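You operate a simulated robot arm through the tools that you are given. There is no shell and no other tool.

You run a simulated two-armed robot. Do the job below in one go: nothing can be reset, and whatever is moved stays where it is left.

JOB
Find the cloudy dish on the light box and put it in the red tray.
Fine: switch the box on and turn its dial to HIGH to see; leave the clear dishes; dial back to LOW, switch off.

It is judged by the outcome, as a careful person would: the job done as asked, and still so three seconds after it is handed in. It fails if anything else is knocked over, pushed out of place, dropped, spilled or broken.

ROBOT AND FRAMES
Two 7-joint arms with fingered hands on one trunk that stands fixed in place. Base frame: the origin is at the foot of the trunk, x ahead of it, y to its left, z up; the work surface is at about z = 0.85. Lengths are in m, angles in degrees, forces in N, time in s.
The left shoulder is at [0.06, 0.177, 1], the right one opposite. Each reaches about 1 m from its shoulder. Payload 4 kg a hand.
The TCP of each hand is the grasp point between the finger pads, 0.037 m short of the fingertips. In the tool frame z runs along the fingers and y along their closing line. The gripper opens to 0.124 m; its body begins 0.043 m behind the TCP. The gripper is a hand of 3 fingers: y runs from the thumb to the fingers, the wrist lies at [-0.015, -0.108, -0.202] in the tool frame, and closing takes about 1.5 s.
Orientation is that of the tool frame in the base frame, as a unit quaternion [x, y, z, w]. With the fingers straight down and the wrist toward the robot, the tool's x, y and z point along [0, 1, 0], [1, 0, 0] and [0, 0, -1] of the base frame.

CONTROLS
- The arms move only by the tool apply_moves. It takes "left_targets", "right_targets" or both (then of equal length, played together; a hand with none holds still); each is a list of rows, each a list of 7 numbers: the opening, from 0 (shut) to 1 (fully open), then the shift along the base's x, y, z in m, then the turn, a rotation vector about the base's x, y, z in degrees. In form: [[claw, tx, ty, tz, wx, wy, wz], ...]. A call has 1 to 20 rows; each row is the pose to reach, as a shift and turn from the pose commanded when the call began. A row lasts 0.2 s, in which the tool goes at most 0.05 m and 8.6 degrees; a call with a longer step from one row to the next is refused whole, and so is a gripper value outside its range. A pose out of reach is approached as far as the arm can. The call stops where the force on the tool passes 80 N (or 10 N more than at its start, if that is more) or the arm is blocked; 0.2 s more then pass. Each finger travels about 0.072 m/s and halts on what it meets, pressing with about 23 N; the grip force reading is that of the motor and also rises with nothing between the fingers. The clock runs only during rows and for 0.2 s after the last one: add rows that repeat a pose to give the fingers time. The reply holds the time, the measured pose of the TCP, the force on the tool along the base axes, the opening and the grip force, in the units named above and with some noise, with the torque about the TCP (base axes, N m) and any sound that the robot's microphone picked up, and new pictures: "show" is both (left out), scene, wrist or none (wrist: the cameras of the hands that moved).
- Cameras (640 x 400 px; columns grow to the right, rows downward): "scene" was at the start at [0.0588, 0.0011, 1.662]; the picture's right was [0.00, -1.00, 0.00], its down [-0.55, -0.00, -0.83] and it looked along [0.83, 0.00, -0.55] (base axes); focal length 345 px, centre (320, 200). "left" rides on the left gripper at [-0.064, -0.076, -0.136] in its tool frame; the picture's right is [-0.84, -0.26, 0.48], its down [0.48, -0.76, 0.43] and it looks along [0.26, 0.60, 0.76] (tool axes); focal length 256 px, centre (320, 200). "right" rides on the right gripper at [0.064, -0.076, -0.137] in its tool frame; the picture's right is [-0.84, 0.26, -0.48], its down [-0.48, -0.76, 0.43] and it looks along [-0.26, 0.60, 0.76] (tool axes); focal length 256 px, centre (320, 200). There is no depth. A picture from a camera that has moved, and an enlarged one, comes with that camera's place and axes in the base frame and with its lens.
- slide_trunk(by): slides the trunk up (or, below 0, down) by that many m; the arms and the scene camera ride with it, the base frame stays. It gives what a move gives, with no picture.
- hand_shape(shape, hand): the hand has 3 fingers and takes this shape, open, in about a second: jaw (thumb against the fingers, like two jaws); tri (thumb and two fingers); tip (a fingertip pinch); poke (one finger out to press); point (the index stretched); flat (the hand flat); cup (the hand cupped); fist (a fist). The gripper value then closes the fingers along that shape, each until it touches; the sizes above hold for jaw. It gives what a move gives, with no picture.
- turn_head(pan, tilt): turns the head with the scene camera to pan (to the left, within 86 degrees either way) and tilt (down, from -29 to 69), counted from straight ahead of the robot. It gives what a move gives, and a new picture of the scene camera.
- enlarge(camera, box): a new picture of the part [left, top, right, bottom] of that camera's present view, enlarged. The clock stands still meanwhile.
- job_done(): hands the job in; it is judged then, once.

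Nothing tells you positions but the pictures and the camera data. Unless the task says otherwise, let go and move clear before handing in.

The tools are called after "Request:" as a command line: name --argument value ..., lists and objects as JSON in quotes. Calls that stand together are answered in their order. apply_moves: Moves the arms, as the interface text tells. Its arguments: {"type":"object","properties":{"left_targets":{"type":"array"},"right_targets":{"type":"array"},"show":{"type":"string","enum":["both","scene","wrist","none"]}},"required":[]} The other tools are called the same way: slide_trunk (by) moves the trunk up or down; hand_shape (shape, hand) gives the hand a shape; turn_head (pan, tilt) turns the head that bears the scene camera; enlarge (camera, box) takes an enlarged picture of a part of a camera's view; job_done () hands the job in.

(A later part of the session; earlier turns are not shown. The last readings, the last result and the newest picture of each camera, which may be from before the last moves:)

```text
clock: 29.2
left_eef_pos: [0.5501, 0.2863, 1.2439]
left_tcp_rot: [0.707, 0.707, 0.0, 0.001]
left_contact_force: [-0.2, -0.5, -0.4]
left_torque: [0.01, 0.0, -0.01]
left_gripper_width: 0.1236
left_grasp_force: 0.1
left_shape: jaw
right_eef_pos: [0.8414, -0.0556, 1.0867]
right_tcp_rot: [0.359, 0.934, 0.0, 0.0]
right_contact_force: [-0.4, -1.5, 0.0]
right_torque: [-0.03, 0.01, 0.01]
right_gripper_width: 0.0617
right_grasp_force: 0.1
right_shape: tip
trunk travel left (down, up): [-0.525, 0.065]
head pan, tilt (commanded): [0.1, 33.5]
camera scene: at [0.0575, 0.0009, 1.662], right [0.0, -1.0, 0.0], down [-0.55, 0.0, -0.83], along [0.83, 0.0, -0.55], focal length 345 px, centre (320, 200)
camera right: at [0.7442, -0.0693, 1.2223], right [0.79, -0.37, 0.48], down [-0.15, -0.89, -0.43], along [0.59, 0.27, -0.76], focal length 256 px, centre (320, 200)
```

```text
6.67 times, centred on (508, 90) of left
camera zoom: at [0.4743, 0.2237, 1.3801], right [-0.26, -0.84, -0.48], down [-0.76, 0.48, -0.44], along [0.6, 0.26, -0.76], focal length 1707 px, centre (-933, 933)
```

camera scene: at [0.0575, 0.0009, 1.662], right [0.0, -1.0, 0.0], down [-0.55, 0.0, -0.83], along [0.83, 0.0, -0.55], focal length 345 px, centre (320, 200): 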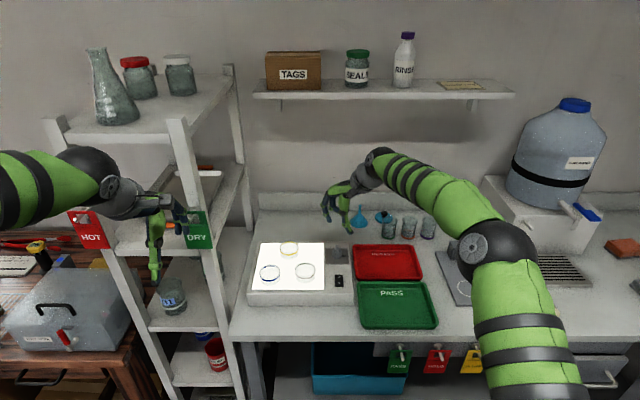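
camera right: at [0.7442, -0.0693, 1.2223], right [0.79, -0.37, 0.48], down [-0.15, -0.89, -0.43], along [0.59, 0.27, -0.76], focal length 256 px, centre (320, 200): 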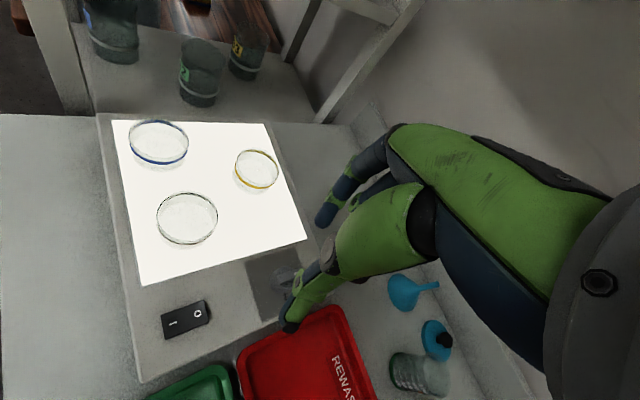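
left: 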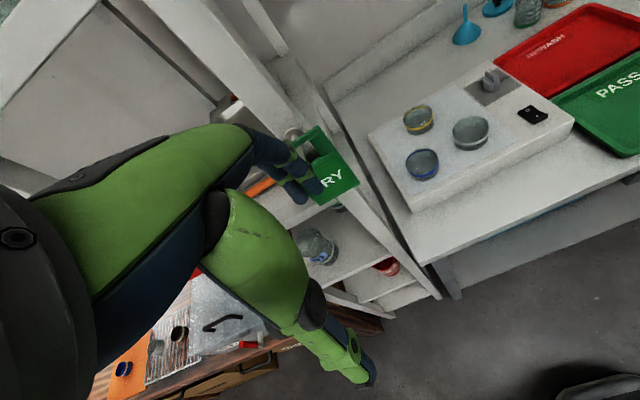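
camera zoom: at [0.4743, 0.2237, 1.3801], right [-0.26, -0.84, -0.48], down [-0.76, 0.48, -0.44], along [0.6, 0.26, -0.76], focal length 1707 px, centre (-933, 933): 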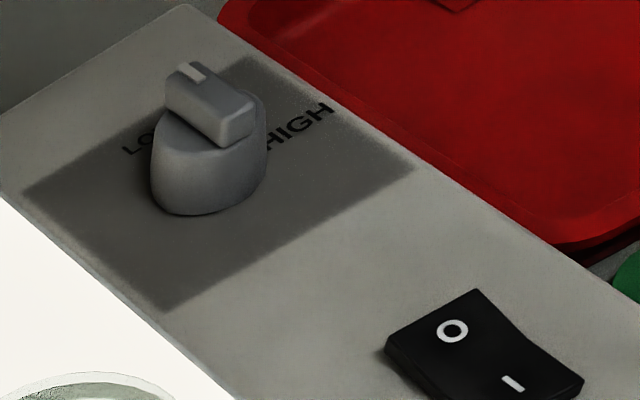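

The dial looks exactly as at the start (LOW) and the box hasn't moved. Now I'll set the jaw shape and move above the white-banded dish at about (0.798, 0.045).

Request:
hand_shape --shape "jaw" --hand "right"

Request:
apply_moves --right_targets '[[0.9, -0.02, 0.01, 0.02, 0, 0, -8], [0.85, -0.03, 0.03, 0.02, 0, 0, -16], [0.8, -0.04, 0.05, 0.02, 0, 0, -24], [0.8, -0.044, 0.07, 0.01, 0, 0, -32], [0.8, -0.044, 0.09, 0, 0, 0, -40], [0.8, -0.044, 0.1, -0.02, 0, 0, -48], [0.8, -0.044, 0.1, -0.05, 0, 0, -48], [0.8, -0.044, 0.1, -0.05, 0, 0, -48]]' --show "both"

Request:
enlarge --camera "scene" --box '[260, 210, 360, 310]'

Request:
enlarge --camera "right" --box '[160, 120, 400, 400]'

Request:
enlarge --camera "left" --box '[380, 20, 560, 160]'

```text
clock: 30.1
left_eef_pos: [0.5514, 0.2859, 1.2417]
left_tcp_rot: [0.707, 0.708, 0.0, 0.0]
left_contact_force: [0.2, 0.3, 1.5]
left_torque: [0.0, 0.0, 0.03]
left_gripper_width: 0.1237
left_grasp_force: 0.0
left_shape: jaw
right_eef_pos: [0.8442, -0.0561, 1.0863]
right_tcp_rot: [0.358, 0.934, 0.001, -0.001]
right_contact_force: [-0.6, 0.2, -0.4]
right_torque: [0.03, -0.02, 0.02]
right_gripper_width: 0.1236
right_grasp_force: 0.1
right_shape: jaw
trunk travel left (down, up): [-0.525, 0.065]
head pan, tilt (commanded): [0.1, 33.5]
```

```text
clock: 31.9
left_eef_pos: [0.5523, 0.2863, 1.2424]
left_tcp_rot: [0.707, 0.707, 0.0, 0.0]
left_contact_force: [-0.6, 0.5, -0.5]
left_torque: [0.01, -0.02, 0.01]
left_gripper_width: 0.1235
left_grasp_force: 0.1
left_shape: jaw
right_eef_pos: [0.7975, 0.0453, 1.0358]
right_tcp_rot: [0.707, 0.707, 0.001, 0.0]
right_contact_force: [0.4, 0.2, -0.2]
right_torque: [0.0, -0.02, -0.01]
right_gripper_width: 0.0993
right_grasp_force: 0.1
right_shape: jaw
trunk travel left (down, up): [-0.525, 0.065]
head pan, tilt (commanded): [0.1, 33.5]
camera scene: at [0.0586, 0.0013, 1.662], right [0.0, -1.0, 0.0], down [-0.55, 0.0, -0.83], along [0.83, 0.0, -0.55], focal length 345 px, centre (320, 200)
camera right: at [0.7231, 0.1082, 1.1718], right [0.26, -0.84, 0.48], down [-0.76, -0.48, -0.43], along [0.6, -0.26, -0.76], focal length 256 px, centre (320, 200)
```

scene: 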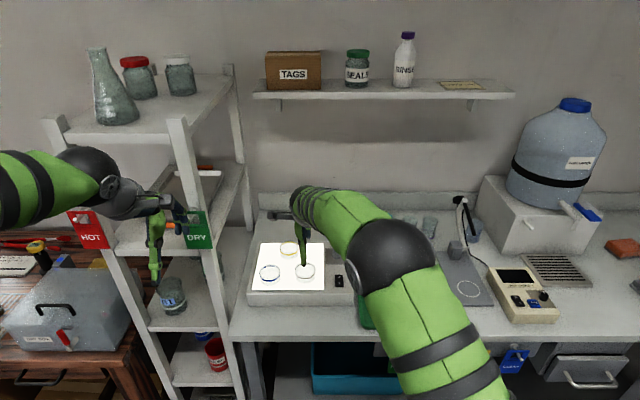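
right: 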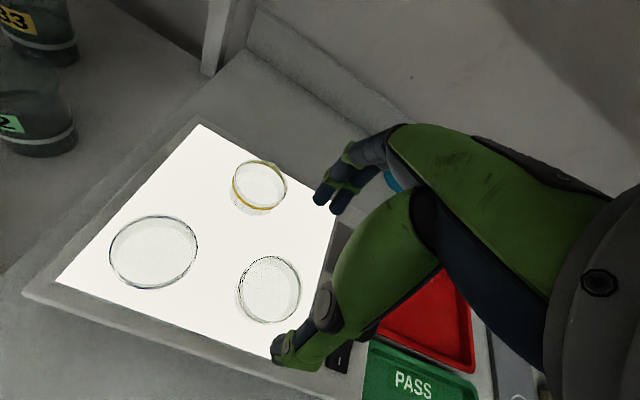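

```text
4.00 times, centred on (310, 260) of scene
camera zoom: at [0.0586, 0.0013, 1.662], right [0.0, -1.0, 0.0], down [-0.55, 0.0, -0.83], along [0.83, 0.0, -0.55], focal length 1381 px, centre (360, -40)
```

zoom: 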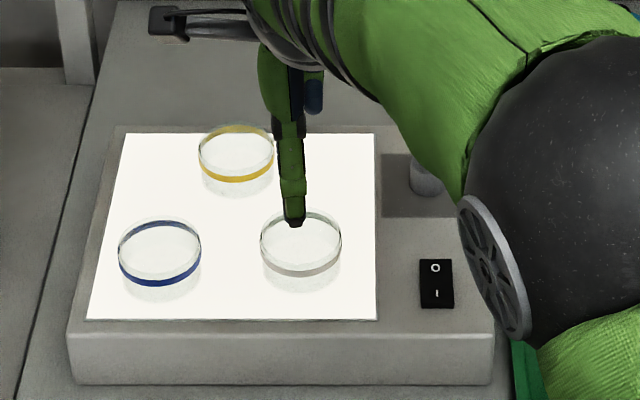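

```text
1.43 times, centred on (280, 260) of right
camera zoom: at [0.7231, 0.1082, 1.1718], right [0.26, -0.84, 0.48], down [-0.76, -0.48, -0.43], along [0.6, -0.26, -0.76], focal length 366 px, centre (377, 114)
```

zoom: 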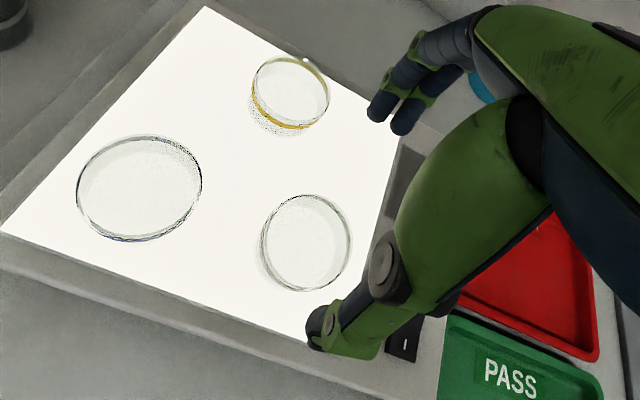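

```text
2.86 times, centred on (470, 90) of left
camera zoom: at [0.4754, 0.2239, 1.3797], right [-0.26, -0.84, -0.48], down [-0.76, 0.48, -0.43], along [0.6, 0.26, -0.76], focal length 731 px, centre (-109, 514)
```

zoom: 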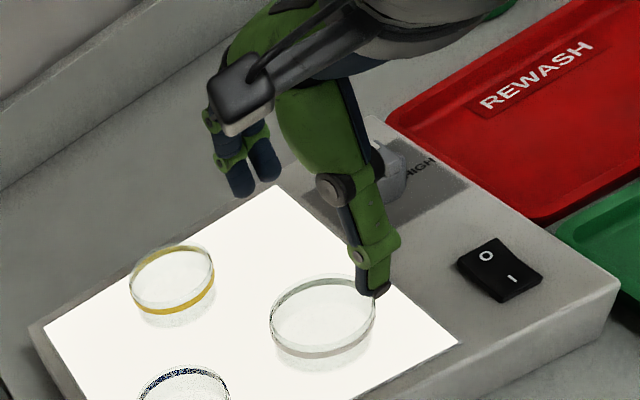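

The thumb sits in front of and the two fingers behind the dish, aligned within a couple of millimetres. I'll lower around it.

Request:
apply_moves --right_targets '[[0.8, -0.001, 0, -0.03, 0, 0, 0], [0.8, -0.001, 0, -0.055, 0, 0, 0], [0.8, -0.001, 0, -0.075, 0, 0, 0], [0.8, -0.001, 0, -0.085, 0, 0, 0], [0.8, -0.001, 0, -0.088, 0, 0, 0], [0.8, -0.001, 0, -0.088, 0, 0, 0]]' --show "both"

Request:
enlarge --camera "scene" --box '[260, 210, 360, 310]'

Request:
enlarge --camera "right" --box '[160, 120, 400, 400]'

Request:
enlarge --camera "left" --box '[380, 20, 560, 160]'

```text
clock: 33.3
left_eef_pos: [0.5514, 0.2859, 1.2421]
left_tcp_rot: [0.707, 0.707, 0.0, 0.0]
left_contact_force: [1.3, 0.4, -0.2]
left_torque: [0.0, -0.03, 0.0]
left_gripper_width: 0.1239
left_grasp_force: 0.1
left_shape: jaw
right_eef_pos: [0.7978, 0.0438, 0.9475]
right_tcp_rot: [0.707, 0.707, -0.001, 0.0]
right_contact_force: [0.6, -1.1, -0.1]
right_torque: [-0.02, 0.0, -0.01]
right_gripper_width: 0.0994
right_grasp_force: 0.1
right_shape: jaw
trunk travel left (down, up): [-0.525, 0.065]
head pan, tilt (commanded): [0.1, 33.5]
camera scene: at [0.0589, 0.0012, 1.662], right [0.0, -1.0, 0.0], down [-0.55, 0.0, -0.83], along [0.83, 0.0, -0.55], focal length 345 px, centre (320, 200)
camera right: at [0.7227, 0.1077, 1.0832], right [0.26, -0.84, 0.48], down [-0.76, -0.48, -0.43], along [0.6, -0.26, -0.76], focal length 256 px, centre (320, 200)
```

scene: 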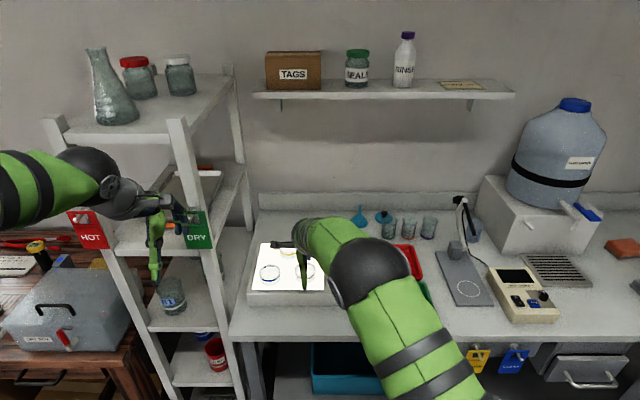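
right: 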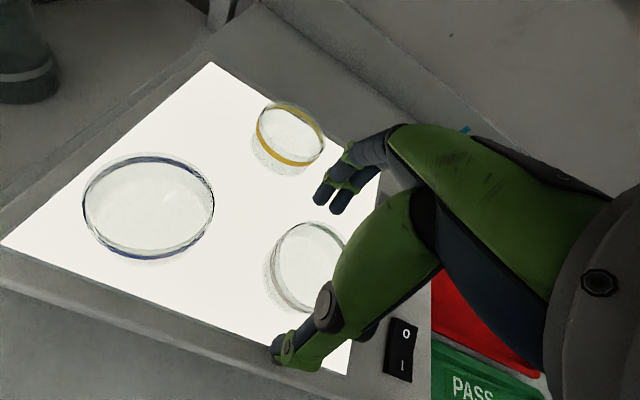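

```text
4.00 times, centred on (310, 260) of scene
camera zoom: at [0.0589, 0.0012, 1.662], right [0.0, -1.0, 0.0], down [-0.55, 0.0, -0.83], along [0.83, 0.0, -0.55], focal length 1381 px, centre (360, -40)
```

zoom: 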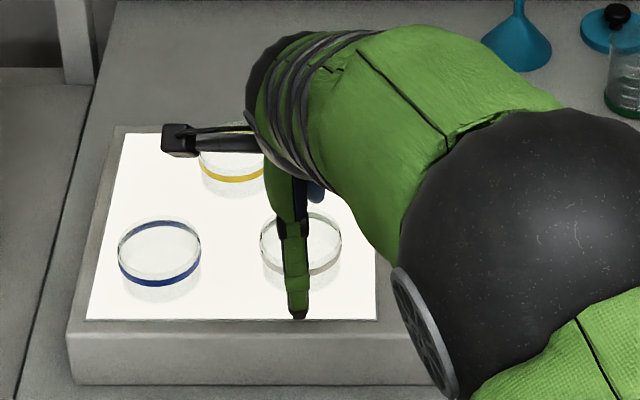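

```text
1.43 times, centred on (280, 260) of right
camera zoom: at [0.7227, 0.1077, 1.0832], right [0.26, -0.84, 0.48], down [-0.76, -0.48, -0.43], along [0.6, -0.26, -0.76], focal length 366 px, centre (377, 114)
```

zoom: 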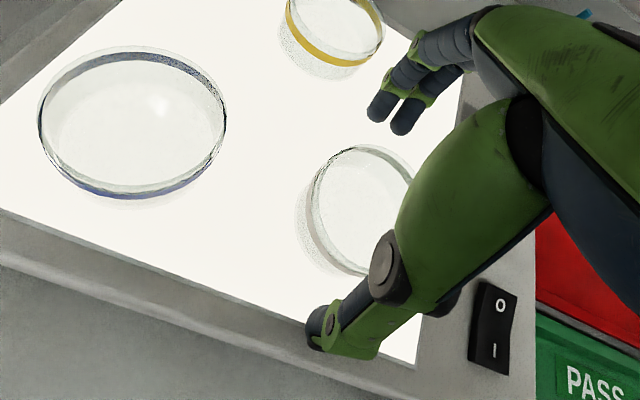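

```text
2.86 times, centred on (470, 90) of left
camera zoom: at [0.4757, 0.2238, 1.3796], right [-0.26, -0.84, -0.48], down [-0.76, 0.48, -0.43], along [0.6, 0.26, -0.76], focal length 731 px, centre (-109, 514)
```

zoom: 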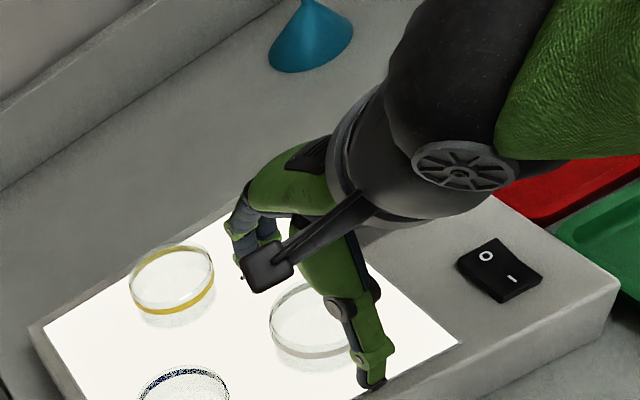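

The fingers surround the dish and the height is good. I'll close gently and check the grip.

Request:
apply_moves --right_targets '[[0.7, 0, 0, 0, 0, 0, 0], [0.6, 0, 0, 0, 0, 0, 0], [0.5, 0, 0, 0, 0, 0, 0], [0.4, 0, 0, 0, 0, 0, 0], [0.3, 0, 0, 0, 0, 0, 0], [0.2, 0, 0, 0, 0, 0, 0], [0.2, 0, 0, 0, 0, 0, 0]]' --show "both"

Request:
enlarge --camera "scene" --box '[260, 210, 360, 310]'

Request:
enlarge --camera "right" --box '[160, 120, 400, 400]'

```text
clock: 34.9
left_eef_pos: [0.5518, 0.2857, 1.2426]
left_tcp_rot: [0.707, 0.707, -0.001, 0.0]
left_contact_force: [-0.5, -0.1, 1.2]
left_torque: [0.0, 0.01, 0.04]
left_gripper_width: 0.1238
left_grasp_force: 0.1
left_shape: jaw
right_eef_pos: [0.7971, 0.0441, 0.9488]
right_tcp_rot: [0.707, 0.707, 0.0, 0.0]
right_contact_force: [-1.6, 0.5, 4.8]
right_torque: [0.05, -0.14, -0.02]
right_gripper_width: 0.0682
right_grasp_force: 22.8
right_shape: jaw
trunk travel left (down, up): [-0.525, 0.065]
head pan, tilt (commanded): [0.1, 33.5]
camera scene: at [0.0583, 0.0012, 1.6621], right [0.0, -1.0, 0.0], down [-0.55, 0.0, -0.83], along [0.83, 0.0, -0.55], focal length 345 px, centre (320, 200)
camera right: at [0.7223, 0.1079, 1.0838], right [0.26, -0.84, 0.48], down [-0.76, -0.48, -0.44], along [0.6, -0.25, -0.76], focal length 256 px, centre (320, 200)
```

scene: 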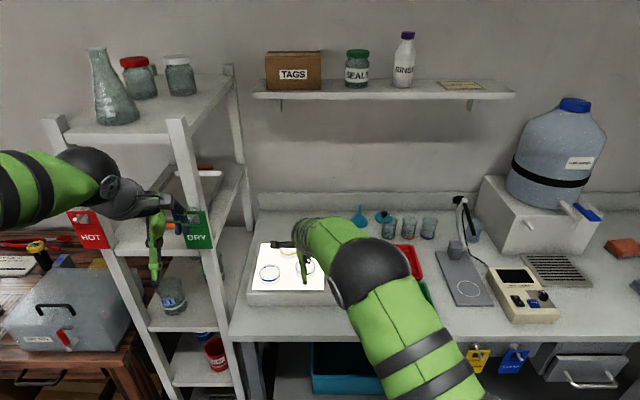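
right: 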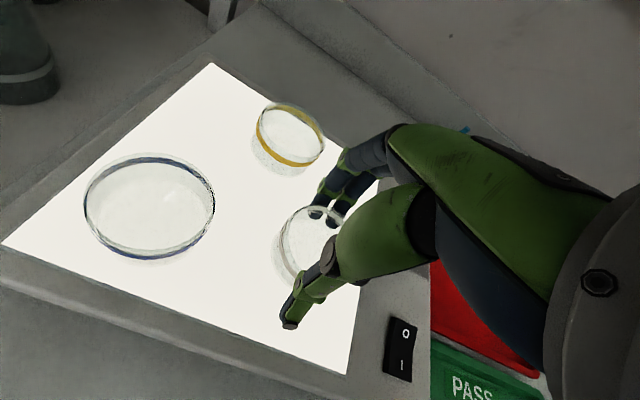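

```text
4.00 times, centred on (310, 260) of scene
camera zoom: at [0.0583, 0.0012, 1.6621], right [0.0, -1.0, 0.0], down [-0.55, 0.0, -0.83], along [0.83, 0.0, -0.55], focal length 1381 px, centre (360, -40)
```

zoom: 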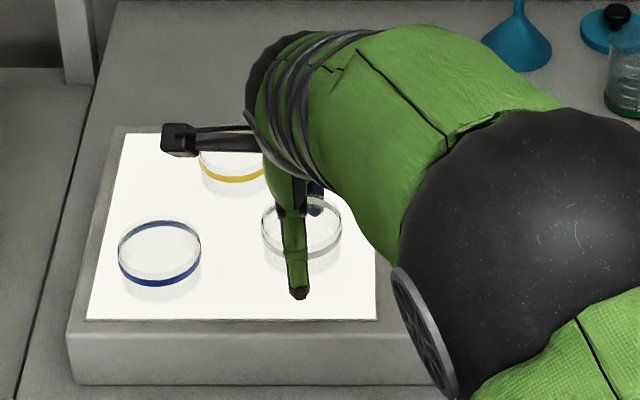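

```text
1.43 times, centred on (280, 260) of right
camera zoom: at [0.7223, 0.1079, 1.0838], right [0.26, -0.84, 0.48], down [-0.76, -0.48, -0.44], along [0.6, -0.25, -0.76], focal length 366 px, centre (377, 114)
```

zoom: 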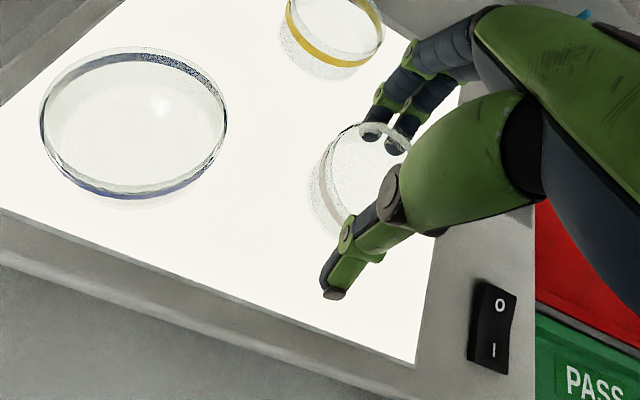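

The grip holds at about 0.068 m with 23 N. I'll lift a little and check that the dish comes up level.

Request:
apply_moves --right_targets '[[0.2, 0, 0, 0.01, 0, 0, 0], [0.2, 0, 0, 0.025, 0, 0, 0], [0.2, 0, 0, 0.045, 0, 0, 0], [0.2, 0, 0, 0.06, 0, 0, 0], [0.2, 0, 0, 0.06, 0, 0, 0]]' --show "both"

Request:
enlarge --camera "scene" --box '[260, 210, 360, 310]'

Request:
enlarge --camera "right" --box '[160, 120, 400, 400]'

Request:
enlarge --camera "left" --box '[380, 20, 560, 160]'

```text
clock: 36.1
left_eef_pos: [0.5522, 0.2858, 1.2424]
left_tcp_rot: [0.707, 0.707, 0.0, 0.001]
left_contact_force: [0.6, 0.1, -0.5]
left_torque: [0.0, 0.01, -0.01]
left_gripper_width: 0.1236
left_grasp_force: 0.1
left_shape: jaw
right_eef_pos: [0.798, 0.0457, 1.0082]
right_tcp_rot: [0.707, 0.707, -0.001, 0.0]
right_contact_force: [-0.3, 0.6, -0.2]
right_torque: [0.05, -0.02, 0.01]
right_gripper_width: 0.0678
right_grasp_force: 23.4
right_shape: jaw
trunk travel left (down, up): [-0.525, 0.065]
head pan, tilt (commanded): [0.1, 33.5]
camera scene: at [0.059, 0.0012, 1.662], right [0.0, -1.0, 0.0], down [-0.55, 0.0, -0.83], along [0.83, 0.0, -0.55], focal length 345 px, centre (320, 200)
camera right: at [0.7228, 0.1077, 1.1436], right [0.26, -0.84, 0.48], down [-0.76, -0.48, -0.43], along [0.6, -0.26, -0.76], focal length 256 px, centre (320, 200)
```

scene: 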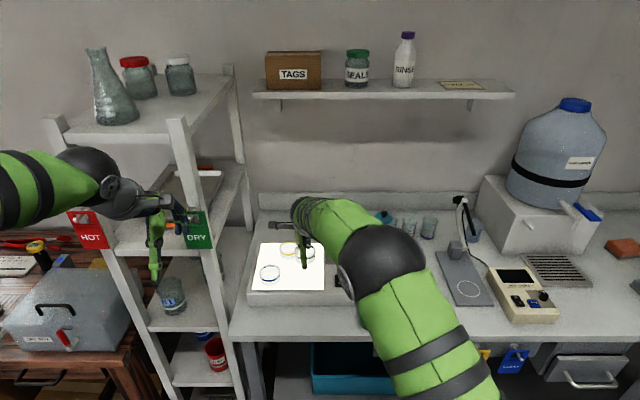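
right: 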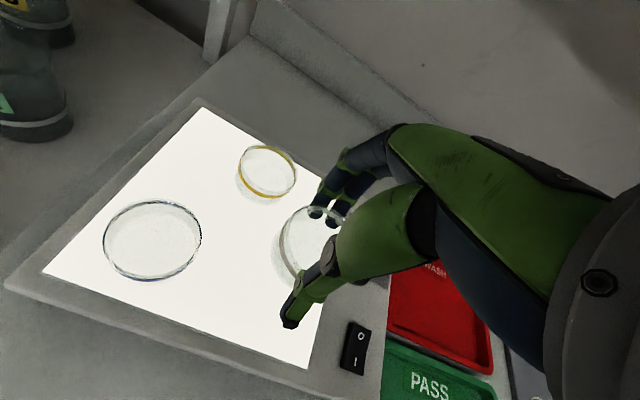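

```text
4.00 times, centred on (310, 260) of scene
camera zoom: at [0.059, 0.0012, 1.662], right [0.0, -1.0, 0.0], down [-0.55, 0.0, -0.83], along [0.83, 0.0, -0.55], focal length 1381 px, centre (360, -40)
```

zoom: 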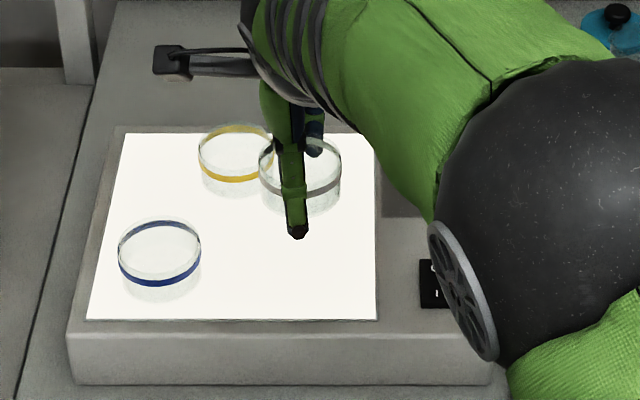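

```text
1.43 times, centred on (280, 260) of right
camera zoom: at [0.7228, 0.1077, 1.1436], right [0.26, -0.84, 0.48], down [-0.76, -0.48, -0.43], along [0.6, -0.26, -0.76], focal length 366 px, centre (377, 114)
```

zoom: 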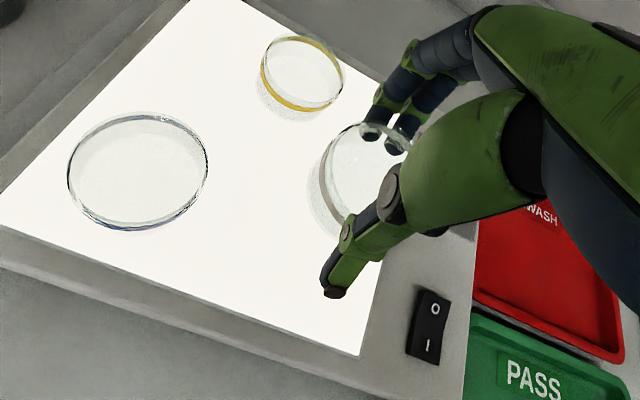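

```text
2.86 times, centred on (470, 90) of left
camera zoom: at [0.4757, 0.2238, 1.3795], right [-0.26, -0.84, -0.48], down [-0.76, 0.48, -0.43], along [0.6, 0.26, -0.76], focal length 731 px, centre (-109, 514)
```

zoom: 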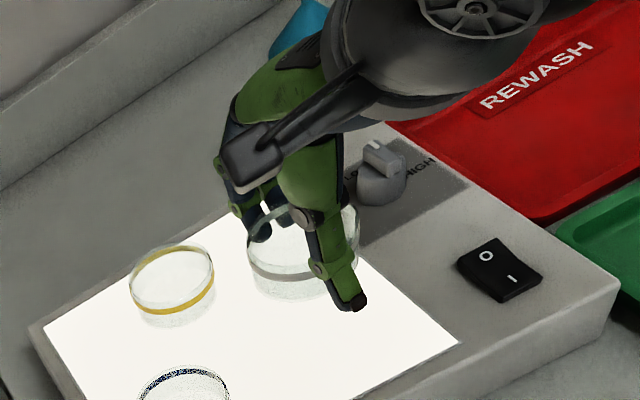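

The dish is lifted, level and held from outside. I'll raise it a bit more and carry it over the middle of the red tray.

Request:
apply_moves --right_targets '[[0.2, 0, 0, 0.02, 0, 0, 0], [0.2, 0.005, -0.02, 0.035, 0, 0, 0], [0.2, 0.015, -0.05, 0.04, 0, 0, 0], [0.2, 0.028, -0.085, 0.04, 0, 0, 0], [0.2, 0.042, -0.12, 0.04, 0, 0, 0], [0.2, 0.056, -0.155, 0.04, 0, 0, 0], [0.2, 0.07, -0.19, 0.04, 0, 0, 0], [0.2, 0.083, -0.22, 0.04, 0, 0, 0], [0.2, 0.094, -0.245, 0.03, 0, 0, 0], [0.2, 0.099, -0.26, 0.02, 0, 0, 0], [0.2, 0.099, -0.26, 0.01, 0, 0, 0], [0.2, 0.099, -0.26, 0.0, 0, 0, 0], [0.2, 0.099, -0.26, 0.0, 0, 0, 0]]' --show "both"

Request:
enlarge --camera "scene" --box '[330, 210, 450, 310]'

Request:
enlarge --camera "right" --box '[160, 120, 400, 400]'

Request:
enlarge --camera "left" --box '[480, 0, 640, 120]'

```text
clock: 38.9
left_eef_pos: [0.5525, 0.2864, 1.2412]
left_tcp_rot: [0.707, 0.707, 0.0, -0.001]
left_contact_force: [0.0, 0.1, 0.5]
left_torque: [0.02, -0.02, 0.0]
left_gripper_width: 0.1236
left_grasp_force: 0.1
left_shape: jaw
right_eef_pos: [0.8972, -0.2149, 1.0082]
right_tcp_rot: [0.707, 0.708, 0.0, 0.0]
right_contact_force: [-0.4, 0.4, -0.1]
right_torque: [-0.03, -0.03, 0.01]
right_gripper_width: 0.0675
right_grasp_force: 22.4
right_shape: jaw
trunk travel left (down, up): [-0.525, 0.065]
head pan, tilt (commanded): [0.1, 33.5]
camera scene: at [0.0589, 0.0012, 1.662], right [0.0, -1.0, 0.0], down [-0.55, 0.0, -0.83], along [0.83, 0.0, -0.55], focal length 345 px, centre (320, 200)
camera right: at [0.8216, -0.152, 1.1428], right [0.26, -0.84, 0.48], down [-0.76, -0.48, -0.43], along [0.6, -0.26, -0.76], focal length 256 px, centre (320, 200)
```

scene: 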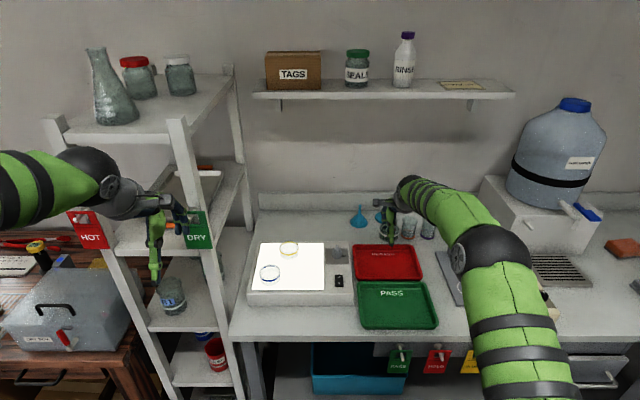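
right: 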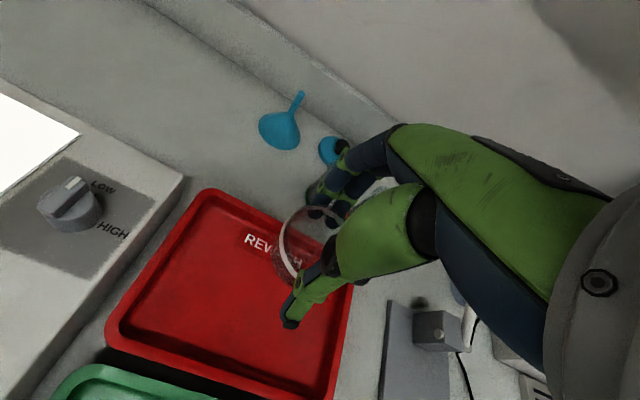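

```text
4.00 times, centred on (390, 260) of scene
camera zoom: at [0.0589, 0.0012, 1.662], right [0.0, -1.0, 0.0], down [-0.55, 0.0, -0.83], along [0.83, 0.0, -0.55], focal length 1381 px, centre (40, -40)
```

zoom: 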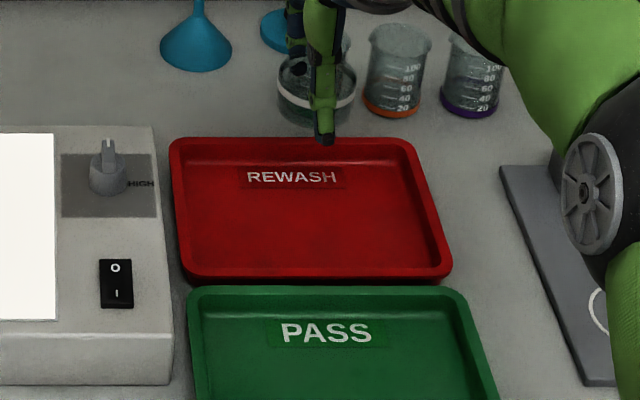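

```text
1.43 times, centred on (280, 260) of right
camera zoom: at [0.8216, -0.152, 1.1428], right [0.26, -0.84, 0.48], down [-0.76, -0.48, -0.43], along [0.6, -0.26, -0.76], focal length 366 px, centre (377, 114)
```

zoom: 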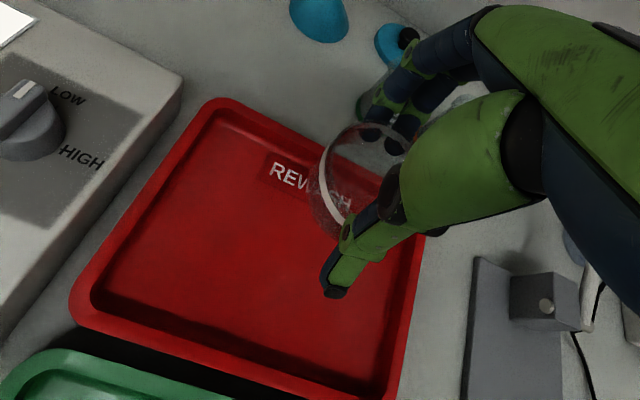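

```text
3.33 times, centred on (560, 60) of left
camera zoom: at [0.4757, 0.2237, 1.3796], right [-0.26, -0.84, -0.48], down [-0.76, 0.48, -0.43], along [0.6, 0.26, -0.76], focal length 853 px, centre (-480, 667)
```

zoom: 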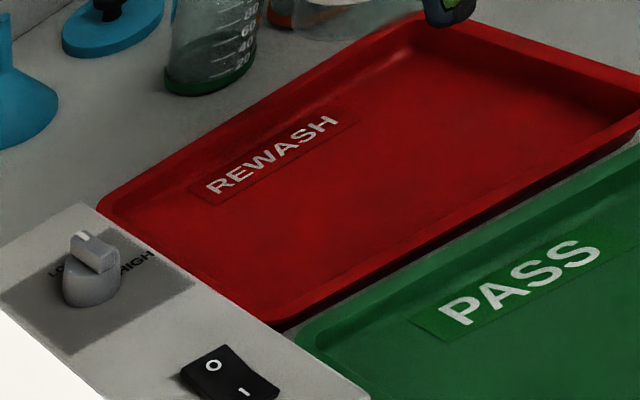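

The dish is above the red tray's middle. I'll lower it in, slowing near the floor.

Request:
apply_moves --right_targets '[[0.2, -0.001, 0, -0.025, 0, 0, 0], [0.2, -0.002, 0, -0.055, 0, 0, 0], [0.2, -0.002, 0, -0.08, 0, 0, 0], [0.2, -0.002, 0, -0.092, 0, 0, 0], [0.2, -0.002, 0, -0.097, 0, 0, 0], [0.2, -0.002, 0, -0.1, 0, 0, 0]]' --show "both"

Request:
enlarge --camera "scene" --box '[345, 220, 445, 300]'

Request:
enlarge --camera "left" --box '[500, 0, 640, 100]'

```text
clock: 40.3
left_eef_pos: [0.5516, 0.2845, 1.2413]
left_tcp_rot: [0.707, 0.707, 0.0, -0.001]
left_contact_force: [-0.3, 0.8, 0.8]
left_torque: [0.0, -0.01, 0.03]
left_gripper_width: 0.1235
left_grasp_force: 0.0
left_shape: jaw
right_eef_pos: [0.8962, -0.2163, 0.9074]
right_tcp_rot: [0.707, 0.707, 0.0, 0.0]
right_contact_force: [1.1, -0.5, -0.7]
right_torque: [-0.02, -0.01, 0.02]
right_gripper_width: 0.0676
right_grasp_force: 23.1
right_shape: jaw
trunk travel left (down, up): [-0.525, 0.065]
head pan, tilt (commanded): [0.1, 33.5]
camera scene: at [0.059, 0.0011, 1.662], right [0.0, -1.0, 0.0], down [-0.55, 0.0, -0.83], along [0.83, 0.0, -0.55], focal length 345 px, centre (320, 200)
camera right: at [0.8199, -0.1524, 1.0431], right [0.26, -0.84, 0.48], down [-0.76, -0.48, -0.43], along [0.6, -0.26, -0.76], focal length 256 px, centre (320, 200)
```

scene: 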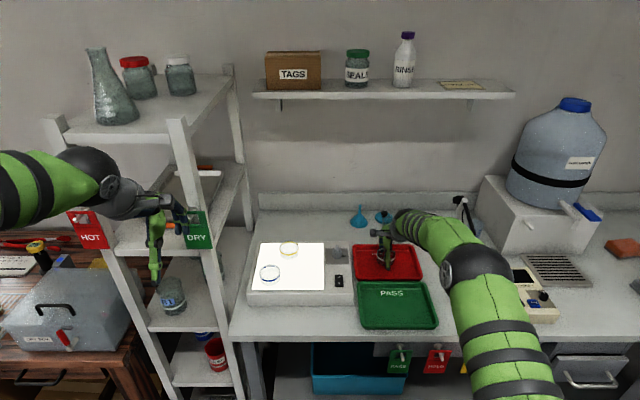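
right: 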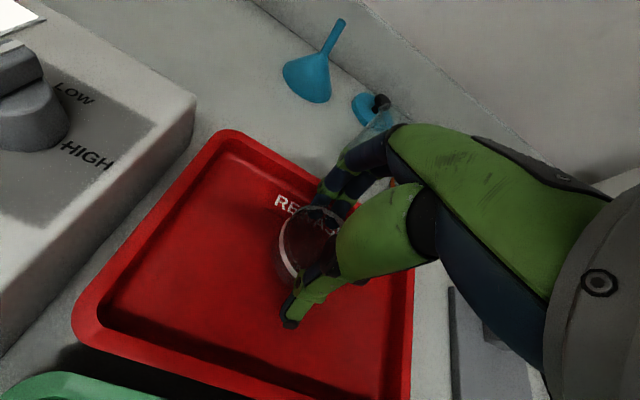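

```text
5.00 times, centred on (395, 260) of scene
camera zoom: at [0.059, 0.0011, 1.662], right [0.0, -1.0, 0.0], down [-0.55, 0.0, -0.83], along [0.83, 0.0, -0.55], focal length 1727 px, centre (-55, -100)
```

zoom: 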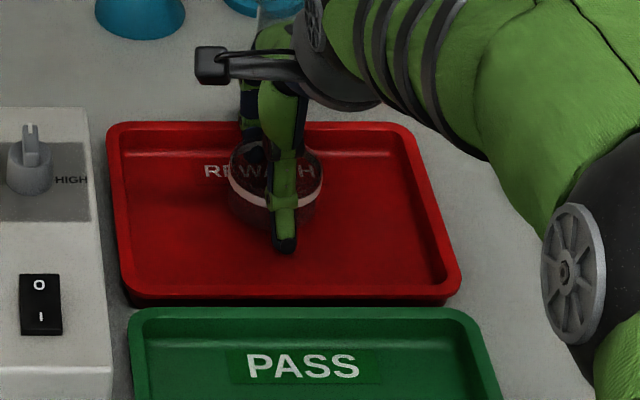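

```text
4.00 times, centred on (570, 50) of left
camera zoom: at [0.4757, 0.2237, 1.3796], right [-0.26, -0.84, -0.48], down [-0.76, 0.48, -0.43], along [0.6, 0.26, -0.76], focal length 1024 px, centre (-680, 800)
```

zoom: 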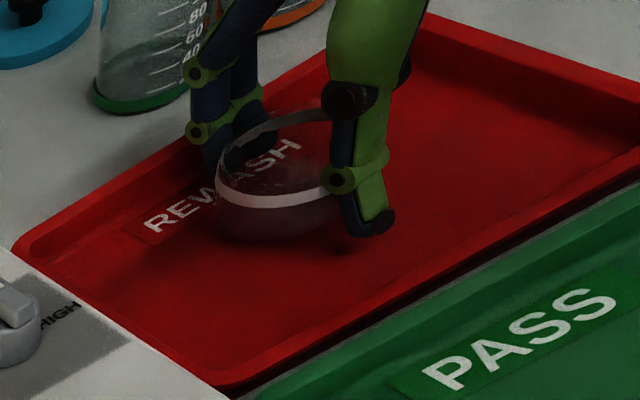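

No contact yet; the dish base is a few millimetres above the tray floor. I'll keep lowering in 2 mm steps until it touches.

Request:
apply_moves --right_targets '[[0.2, 0, 0, -0.002, 0, 0, 0], [0.2, 0, 0, -0.004, 0, 0, 0], [0.2, 0, 0, -0.006, 0, 0, 0]]' --show "none"

```text
clock: 41.1
left_eef_pos: [0.5519, 0.2861, 1.2421]
left_tcp_rot: [0.707, 0.707, 0.0, 0.001]
left_contact_force: [-0.5, 0.1, 0.4]
left_torque: [0.01, -0.02, 0.01]
left_gripper_width: 0.1234
left_grasp_force: 0.1
left_shape: jaw
right_eef_pos: [0.8948, -0.2152, 0.9029]
right_tcp_rot: [0.708, 0.706, 0.0, 0.0]
right_contact_force: [0.5, 0.5, 0.8]
right_torque: [0.0, 0.02, -0.01]
right_gripper_width: 0.0676
right_grasp_force: 23.2
right_shape: jaw
trunk travel left (down, up): [-0.525, 0.065]
head pan, tilt (commanded): [0.1, 33.5]
```

Request:
apply_moves --right_targets '[[0.2, 0, 0, -0.001, 0, 0, 0], [0.2, 0, 0, -0.002, 0, 0, 0], [0.2, 0, 0, -0.003, 0, 0, 0]]' --show "none"

```text
clock: 41.9
left_eef_pos: [0.5511, 0.2851, 1.2431]
left_tcp_rot: [0.707, 0.707, 0.0, 0.0]
left_contact_force: [-0.2, -0.3, -0.4]
left_torque: [-0.01, 0.01, 0.04]
left_gripper_width: 0.1234
left_grasp_force: 0.0
left_shape: jaw
right_eef_pos: [0.8946, -0.2161, 0.8994]
right_tcp_rot: [0.707, 0.707, 0.0, -0.001]
right_contact_force: [0.3, -0.2, -0.5]
right_torque: [-0.04, -0.01, 0.0]
right_gripper_width: 0.0675
right_grasp_force: 22.9
right_shape: jaw
trunk travel left (down, up): [-0.525, 0.065]
head pan, tilt (commanded): [0.1, 33.5]
```

The dish is still not touching, so I'll continue down in small steps.

Request:
apply_moves --right_targets '[[0.2, 0, 0, -0.001, 0, 0, 0], [0.2, 0, 0, -0.002, 0, 0, 0], [0.2, 0, 0, -0.003, 0, 0, 0]]' --show "both"

Request:
enlarge --camera "left" --box '[500, 0, 640, 100]'

Request:
enlarge --camera "right" --box '[200, 140, 400, 360]'

```text
clock: 42.7
left_eef_pos: [0.5509, 0.2859, 1.2426]
left_tcp_rot: [0.707, 0.707, 0.0, 0.0]
left_contact_force: [0.0, -0.1, -0.8]
left_torque: [0.0, 0.0, -0.02]
left_gripper_width: 0.1236
left_grasp_force: 0.1
left_shape: jaw
right_eef_pos: [0.8944, -0.2145, 0.8967]
right_tcp_rot: [0.707, 0.707, 0.0, 0.001]
right_contact_force: [-1.3, 1.1, 6.9]
right_torque: [-0.01, -0.22, 0.02]
right_gripper_width: 0.0676
right_grasp_force: 22.4
right_shape: jaw
trunk travel left (down, up): [-0.525, 0.065]
head pan, tilt (commanded): [0.1, 33.5]
camera scene: at [0.0581, 0.0013, 1.6621], right [0.0, -1.0, 0.0], down [-0.55, 0.0, -0.83], along [0.83, 0.0, -0.55], focal length 345 px, centre (320, 200)
camera right: at [0.8193, -0.1522, 1.0329], right [0.26, -0.84, 0.48], down [-0.76, -0.48, -0.44], along [0.6, -0.26, -0.76], focal length 256 px, centre (320, 200)
```

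scene: 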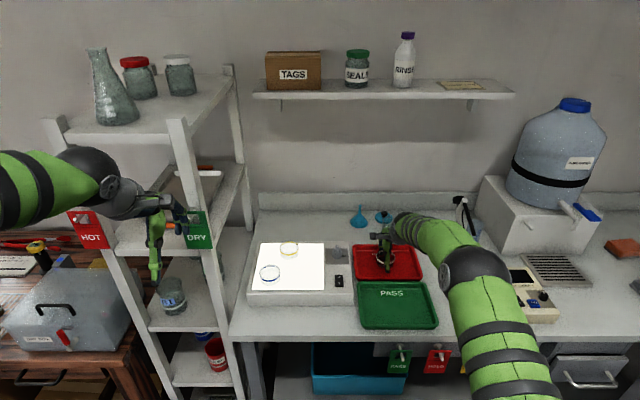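
right: 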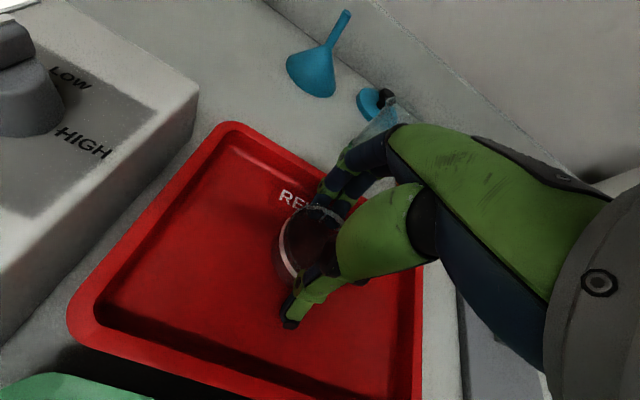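

```text
4.00 times, centred on (570, 50) of left
camera zoom: at [0.475, 0.2239, 1.3799], right [-0.26, -0.84, -0.48], down [-0.76, 0.48, -0.43], along [0.6, 0.26, -0.76], focal length 1024 px, centre (-680, 800)
```

zoom: 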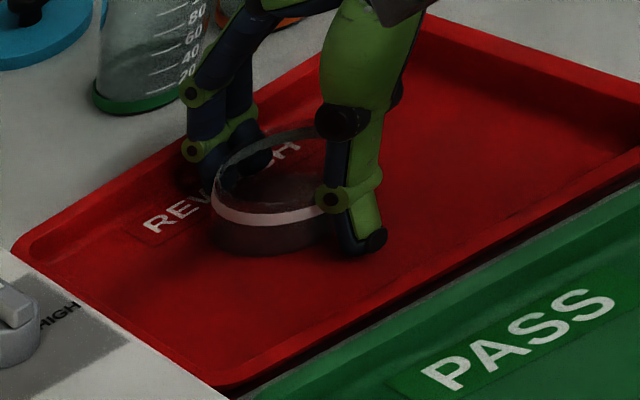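

```text
1.82 times, centred on (300, 250) of right
camera zoom: at [0.8193, -0.1522, 1.0329], right [0.26, -0.84, 0.48], down [-0.76, -0.48, -0.44], along [0.6, -0.26, -0.76], focal length 465 px, centre (356, 109)
```

zoom: 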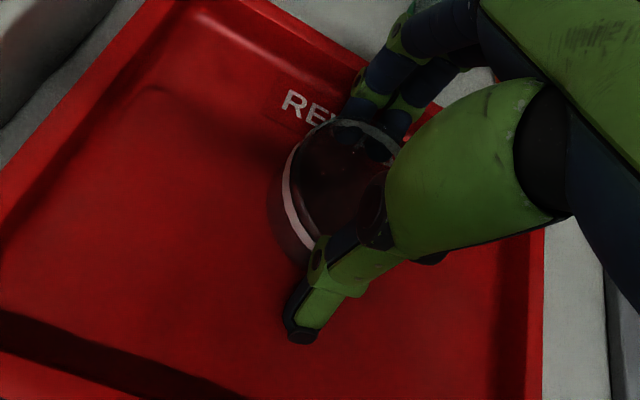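

The dish is on the tray floor (about 7 N upward). I'll open the fingers slowly and lift straight off.

Request:
apply_moves --right_targets '[[0.5, 0, 0, 0, 0, 0, 0], [0.56, 0, 0, 0, 0, 0, 0], [0.62, 0, 0, 0, 0, 0, 0], [0.7, 0, 0, 0, 0, 0, 0], [0.7, 0, 0, 0, 0, 0, 0]]' --show "both"

Request:
enlarge --camera "left" --box '[500, 0, 640, 100]'

```text
clock: 43.9
left_eef_pos: [0.5518, 0.2851, 1.2427]
left_tcp_rot: [0.707, 0.707, 0.001, 0.0]
left_contact_force: [0.2, -0.2, -0.5]
left_torque: [-0.03, -0.04, -0.01]
left_gripper_width: 0.1233
left_grasp_force: 0.0
left_shape: jaw
right_eef_pos: [0.8945, -0.2158, 0.896]
right_tcp_rot: [0.707, 0.707, 0.0, 0.001]
right_contact_force: [0.3, -0.7, -0.5]
right_torque: [0.01, -0.03, 0.03]
right_gripper_width: 0.0867
right_grasp_force: 0.0
right_shape: jaw
trunk travel left (down, up): [-0.525, 0.065]
head pan, tilt (commanded): [0.1, 33.5]
camera scene: at [0.0589, 0.0011, 1.662], right [0.0, -1.0, 0.0], down [-0.55, 0.0, -0.83], along [0.83, 0.0, -0.55], focal length 345 px, centre (320, 200)
camera right: at [0.8194, -0.1524, 1.0313], right [0.26, -0.84, 0.48], down [-0.76, -0.48, -0.43], along [0.6, -0.26, -0.76], focal length 256 px, centre (320, 200)
```

scene: 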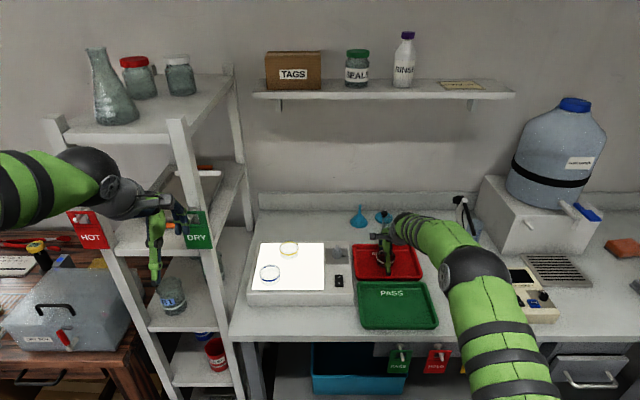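
right: 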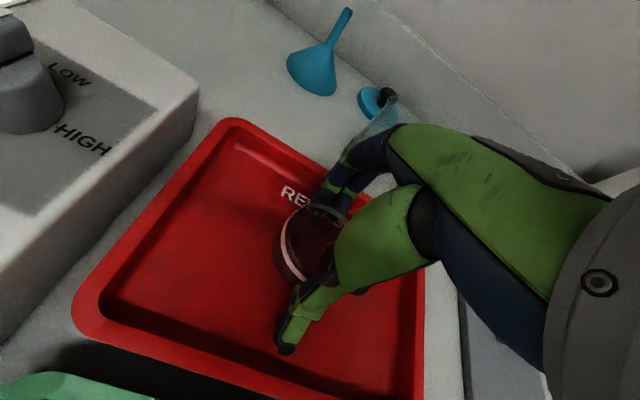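

```text
4.00 times, centred on (570, 50) of left
camera zoom: at [0.4756, 0.2237, 1.3796], right [-0.26, -0.84, -0.48], down [-0.76, 0.48, -0.43], along [0.6, 0.26, -0.76], focal length 1024 px, centre (-680, 800)
```

zoom: 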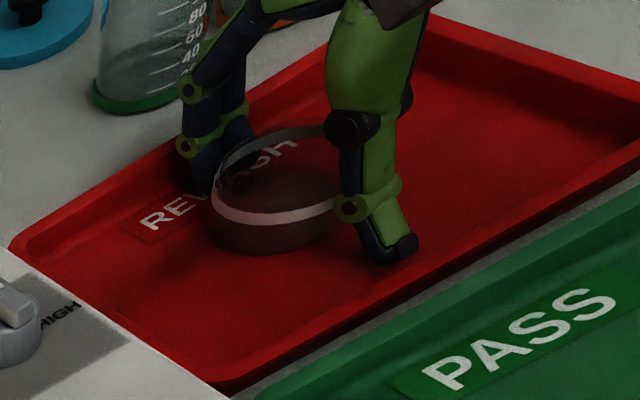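

The dish is released and stands level in the red tray. I'll lift straight up and check that it stays.

Request:
apply_moves --right_targets '[[0.7, 0, 0, 0.015, 0, 0, 0], [0.7, 0, 0, 0.04, 0, 0, 0], [0.7, 0, 0, 0.075, 0, 0, 0], [0.7, 0, 0, 0.115, 0, 0, 0], [0.7, -0.01, 0, 0.155, 0, 0, 0], [0.7, -0.04, 0.02, 0.19, 0, 0, 0], [0.7, -0.07, 0.05, 0.2, 0, 0, 0]]' --show "both"

Request:
hand_shape --shape "poke" --hand "right"

Request:
enlarge --camera "scene" --box '[330, 220, 450, 300]'

```text
refused: row 6 steps farther than a row can; nothing moved
```

```text
clock: 44.8
left_eef_pos: [0.5503, 0.2863, 1.2428]
left_tcp_rot: [0.707, 0.707, 0.0, 0.001]
left_contact_force: [-0.3, -1.1, 0.0]
left_torque: [0.01, -0.02, 0.02]
left_gripper_width: 0.1236
left_grasp_force: 0.1
left_shape: jaw
right_eef_pos: [0.8945, -0.2159, 0.8995]
right_tcp_rot: [0.707, 0.707, 0.001, 0.002]
right_contact_force: [-3.9, -2.1, 18.6]
right_torque: [-0.3, -0.46, -0.13]
right_gripper_width: 0.0001
right_grasp_force: 0.0
right_shape: poke
trunk travel left (down, up): [-0.525, 0.065]
head pan, tilt (commanded): [0.1, 33.5]
```

```text
5.00 times, centred on (390, 260) of scene
camera zoom: at [0.0562, 0.0014, 1.6623], right [0.0, -1.0, 0.0], down [-0.55, 0.0, -0.83], along [0.83, 0.0, -0.55], focal length 1727 px, centre (-30, -100)
```

zoom: 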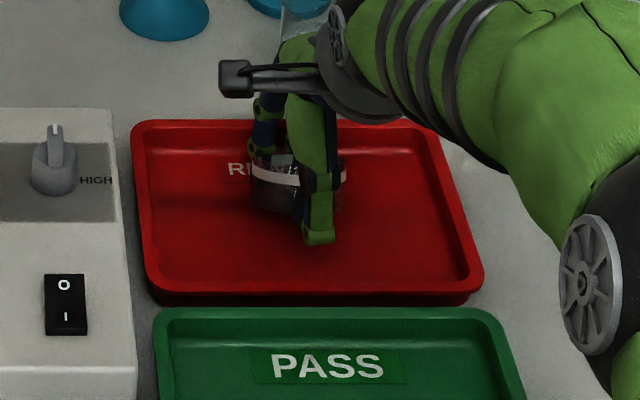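

My mistake: that lift was refused for too long a step, and the shape change I had queued behind it then ran while the hand was still around the dish. The tool now reads about 19 N upward, so before moving I'll look at what the fingers are touching.

Request:
enlarge --camera "left" --box '[520, 0, 620, 80]'

Request:
enlarge --camera "right" --box '[230, 160, 390, 360]'

Request:
enlarge --camera "scene" --box '[365, 235, 415, 275]'

```text
5.00 times, centred on (570, 40) of left
camera zoom: at [0.4734, 0.2239, 1.3806], right [-0.26, -0.84, -0.48], down [-0.76, 0.48, -0.44], along [0.6, 0.26, -0.76], focal length 1280 px, centre (-930, 1000)
```

zoom: 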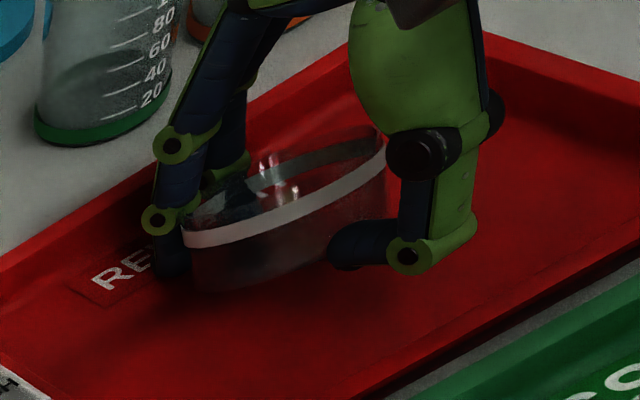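

```text
2.00 times, centred on (310, 260) of right
camera zoom: at [0.8184, -0.1525, 1.0351], right [0.25, -0.84, 0.48], down [-0.76, -0.48, -0.44], along [0.6, -0.26, -0.76], focal length 512 px, centre (340, 80)
```

zoom: 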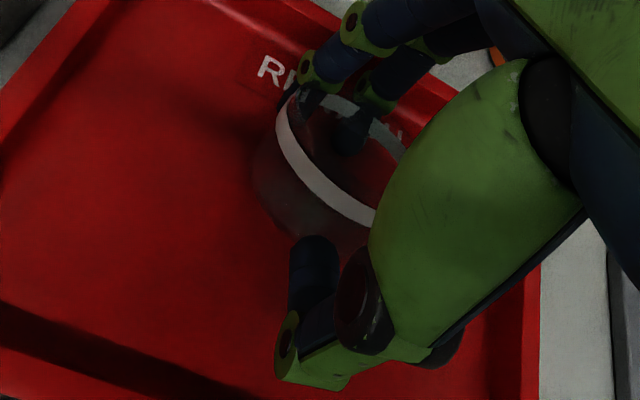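

```text
10.00 times, centred on (390, 255) of scene
camera zoom: at [0.0562, 0.0014, 1.6623], right [0.0, -1.0, 0.0], down [-0.55, 0.0, -0.83], along [0.83, 0.0, -0.55], focal length 3454 px, centre (-380, -350)
```

zoom: 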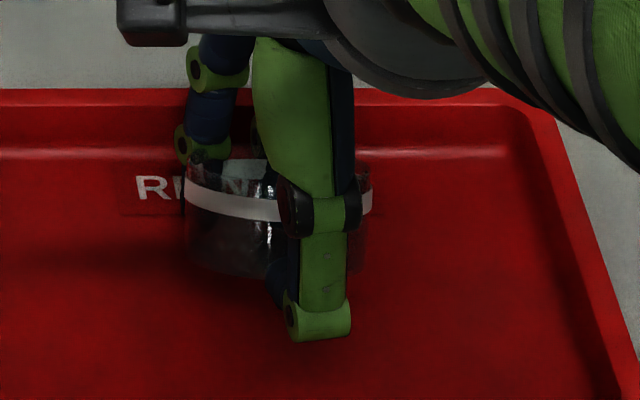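

The dish is tipped slightly, squeezed between the folded thumb and the index finger, but still inside the tray. Reversing the shape should let it settle back, so I'll go back to jaw and look before anything else.

Request:
hand_shape --shape "jaw" --hand "right"

```text
clock: 45.7
left_eef_pos: [0.5512, 0.2867, 1.2416]
left_tcp_rot: [0.707, 0.707, 0.0, 0.0]
left_contact_force: [0.7, 0.4, 0.0]
left_torque: [0.05, 0.03, -0.01]
left_gripper_width: 0.1237
left_grasp_force: 0.1
left_shape: jaw
right_eef_pos: [0.8942, -0.2168, 0.895]
right_tcp_rot: [0.707, 0.707, -0.002, -0.001]
right_contact_force: [-1.1, 0.2, 1.8]
right_torque: [0.01, -0.38, 0.0]
right_gripper_width: 0.1145
right_grasp_force: 0.1
right_shape: jaw
trunk travel left (down, up): [-0.525, 0.065]
head pan, tilt (commanded): [0.1, 33.5]
```

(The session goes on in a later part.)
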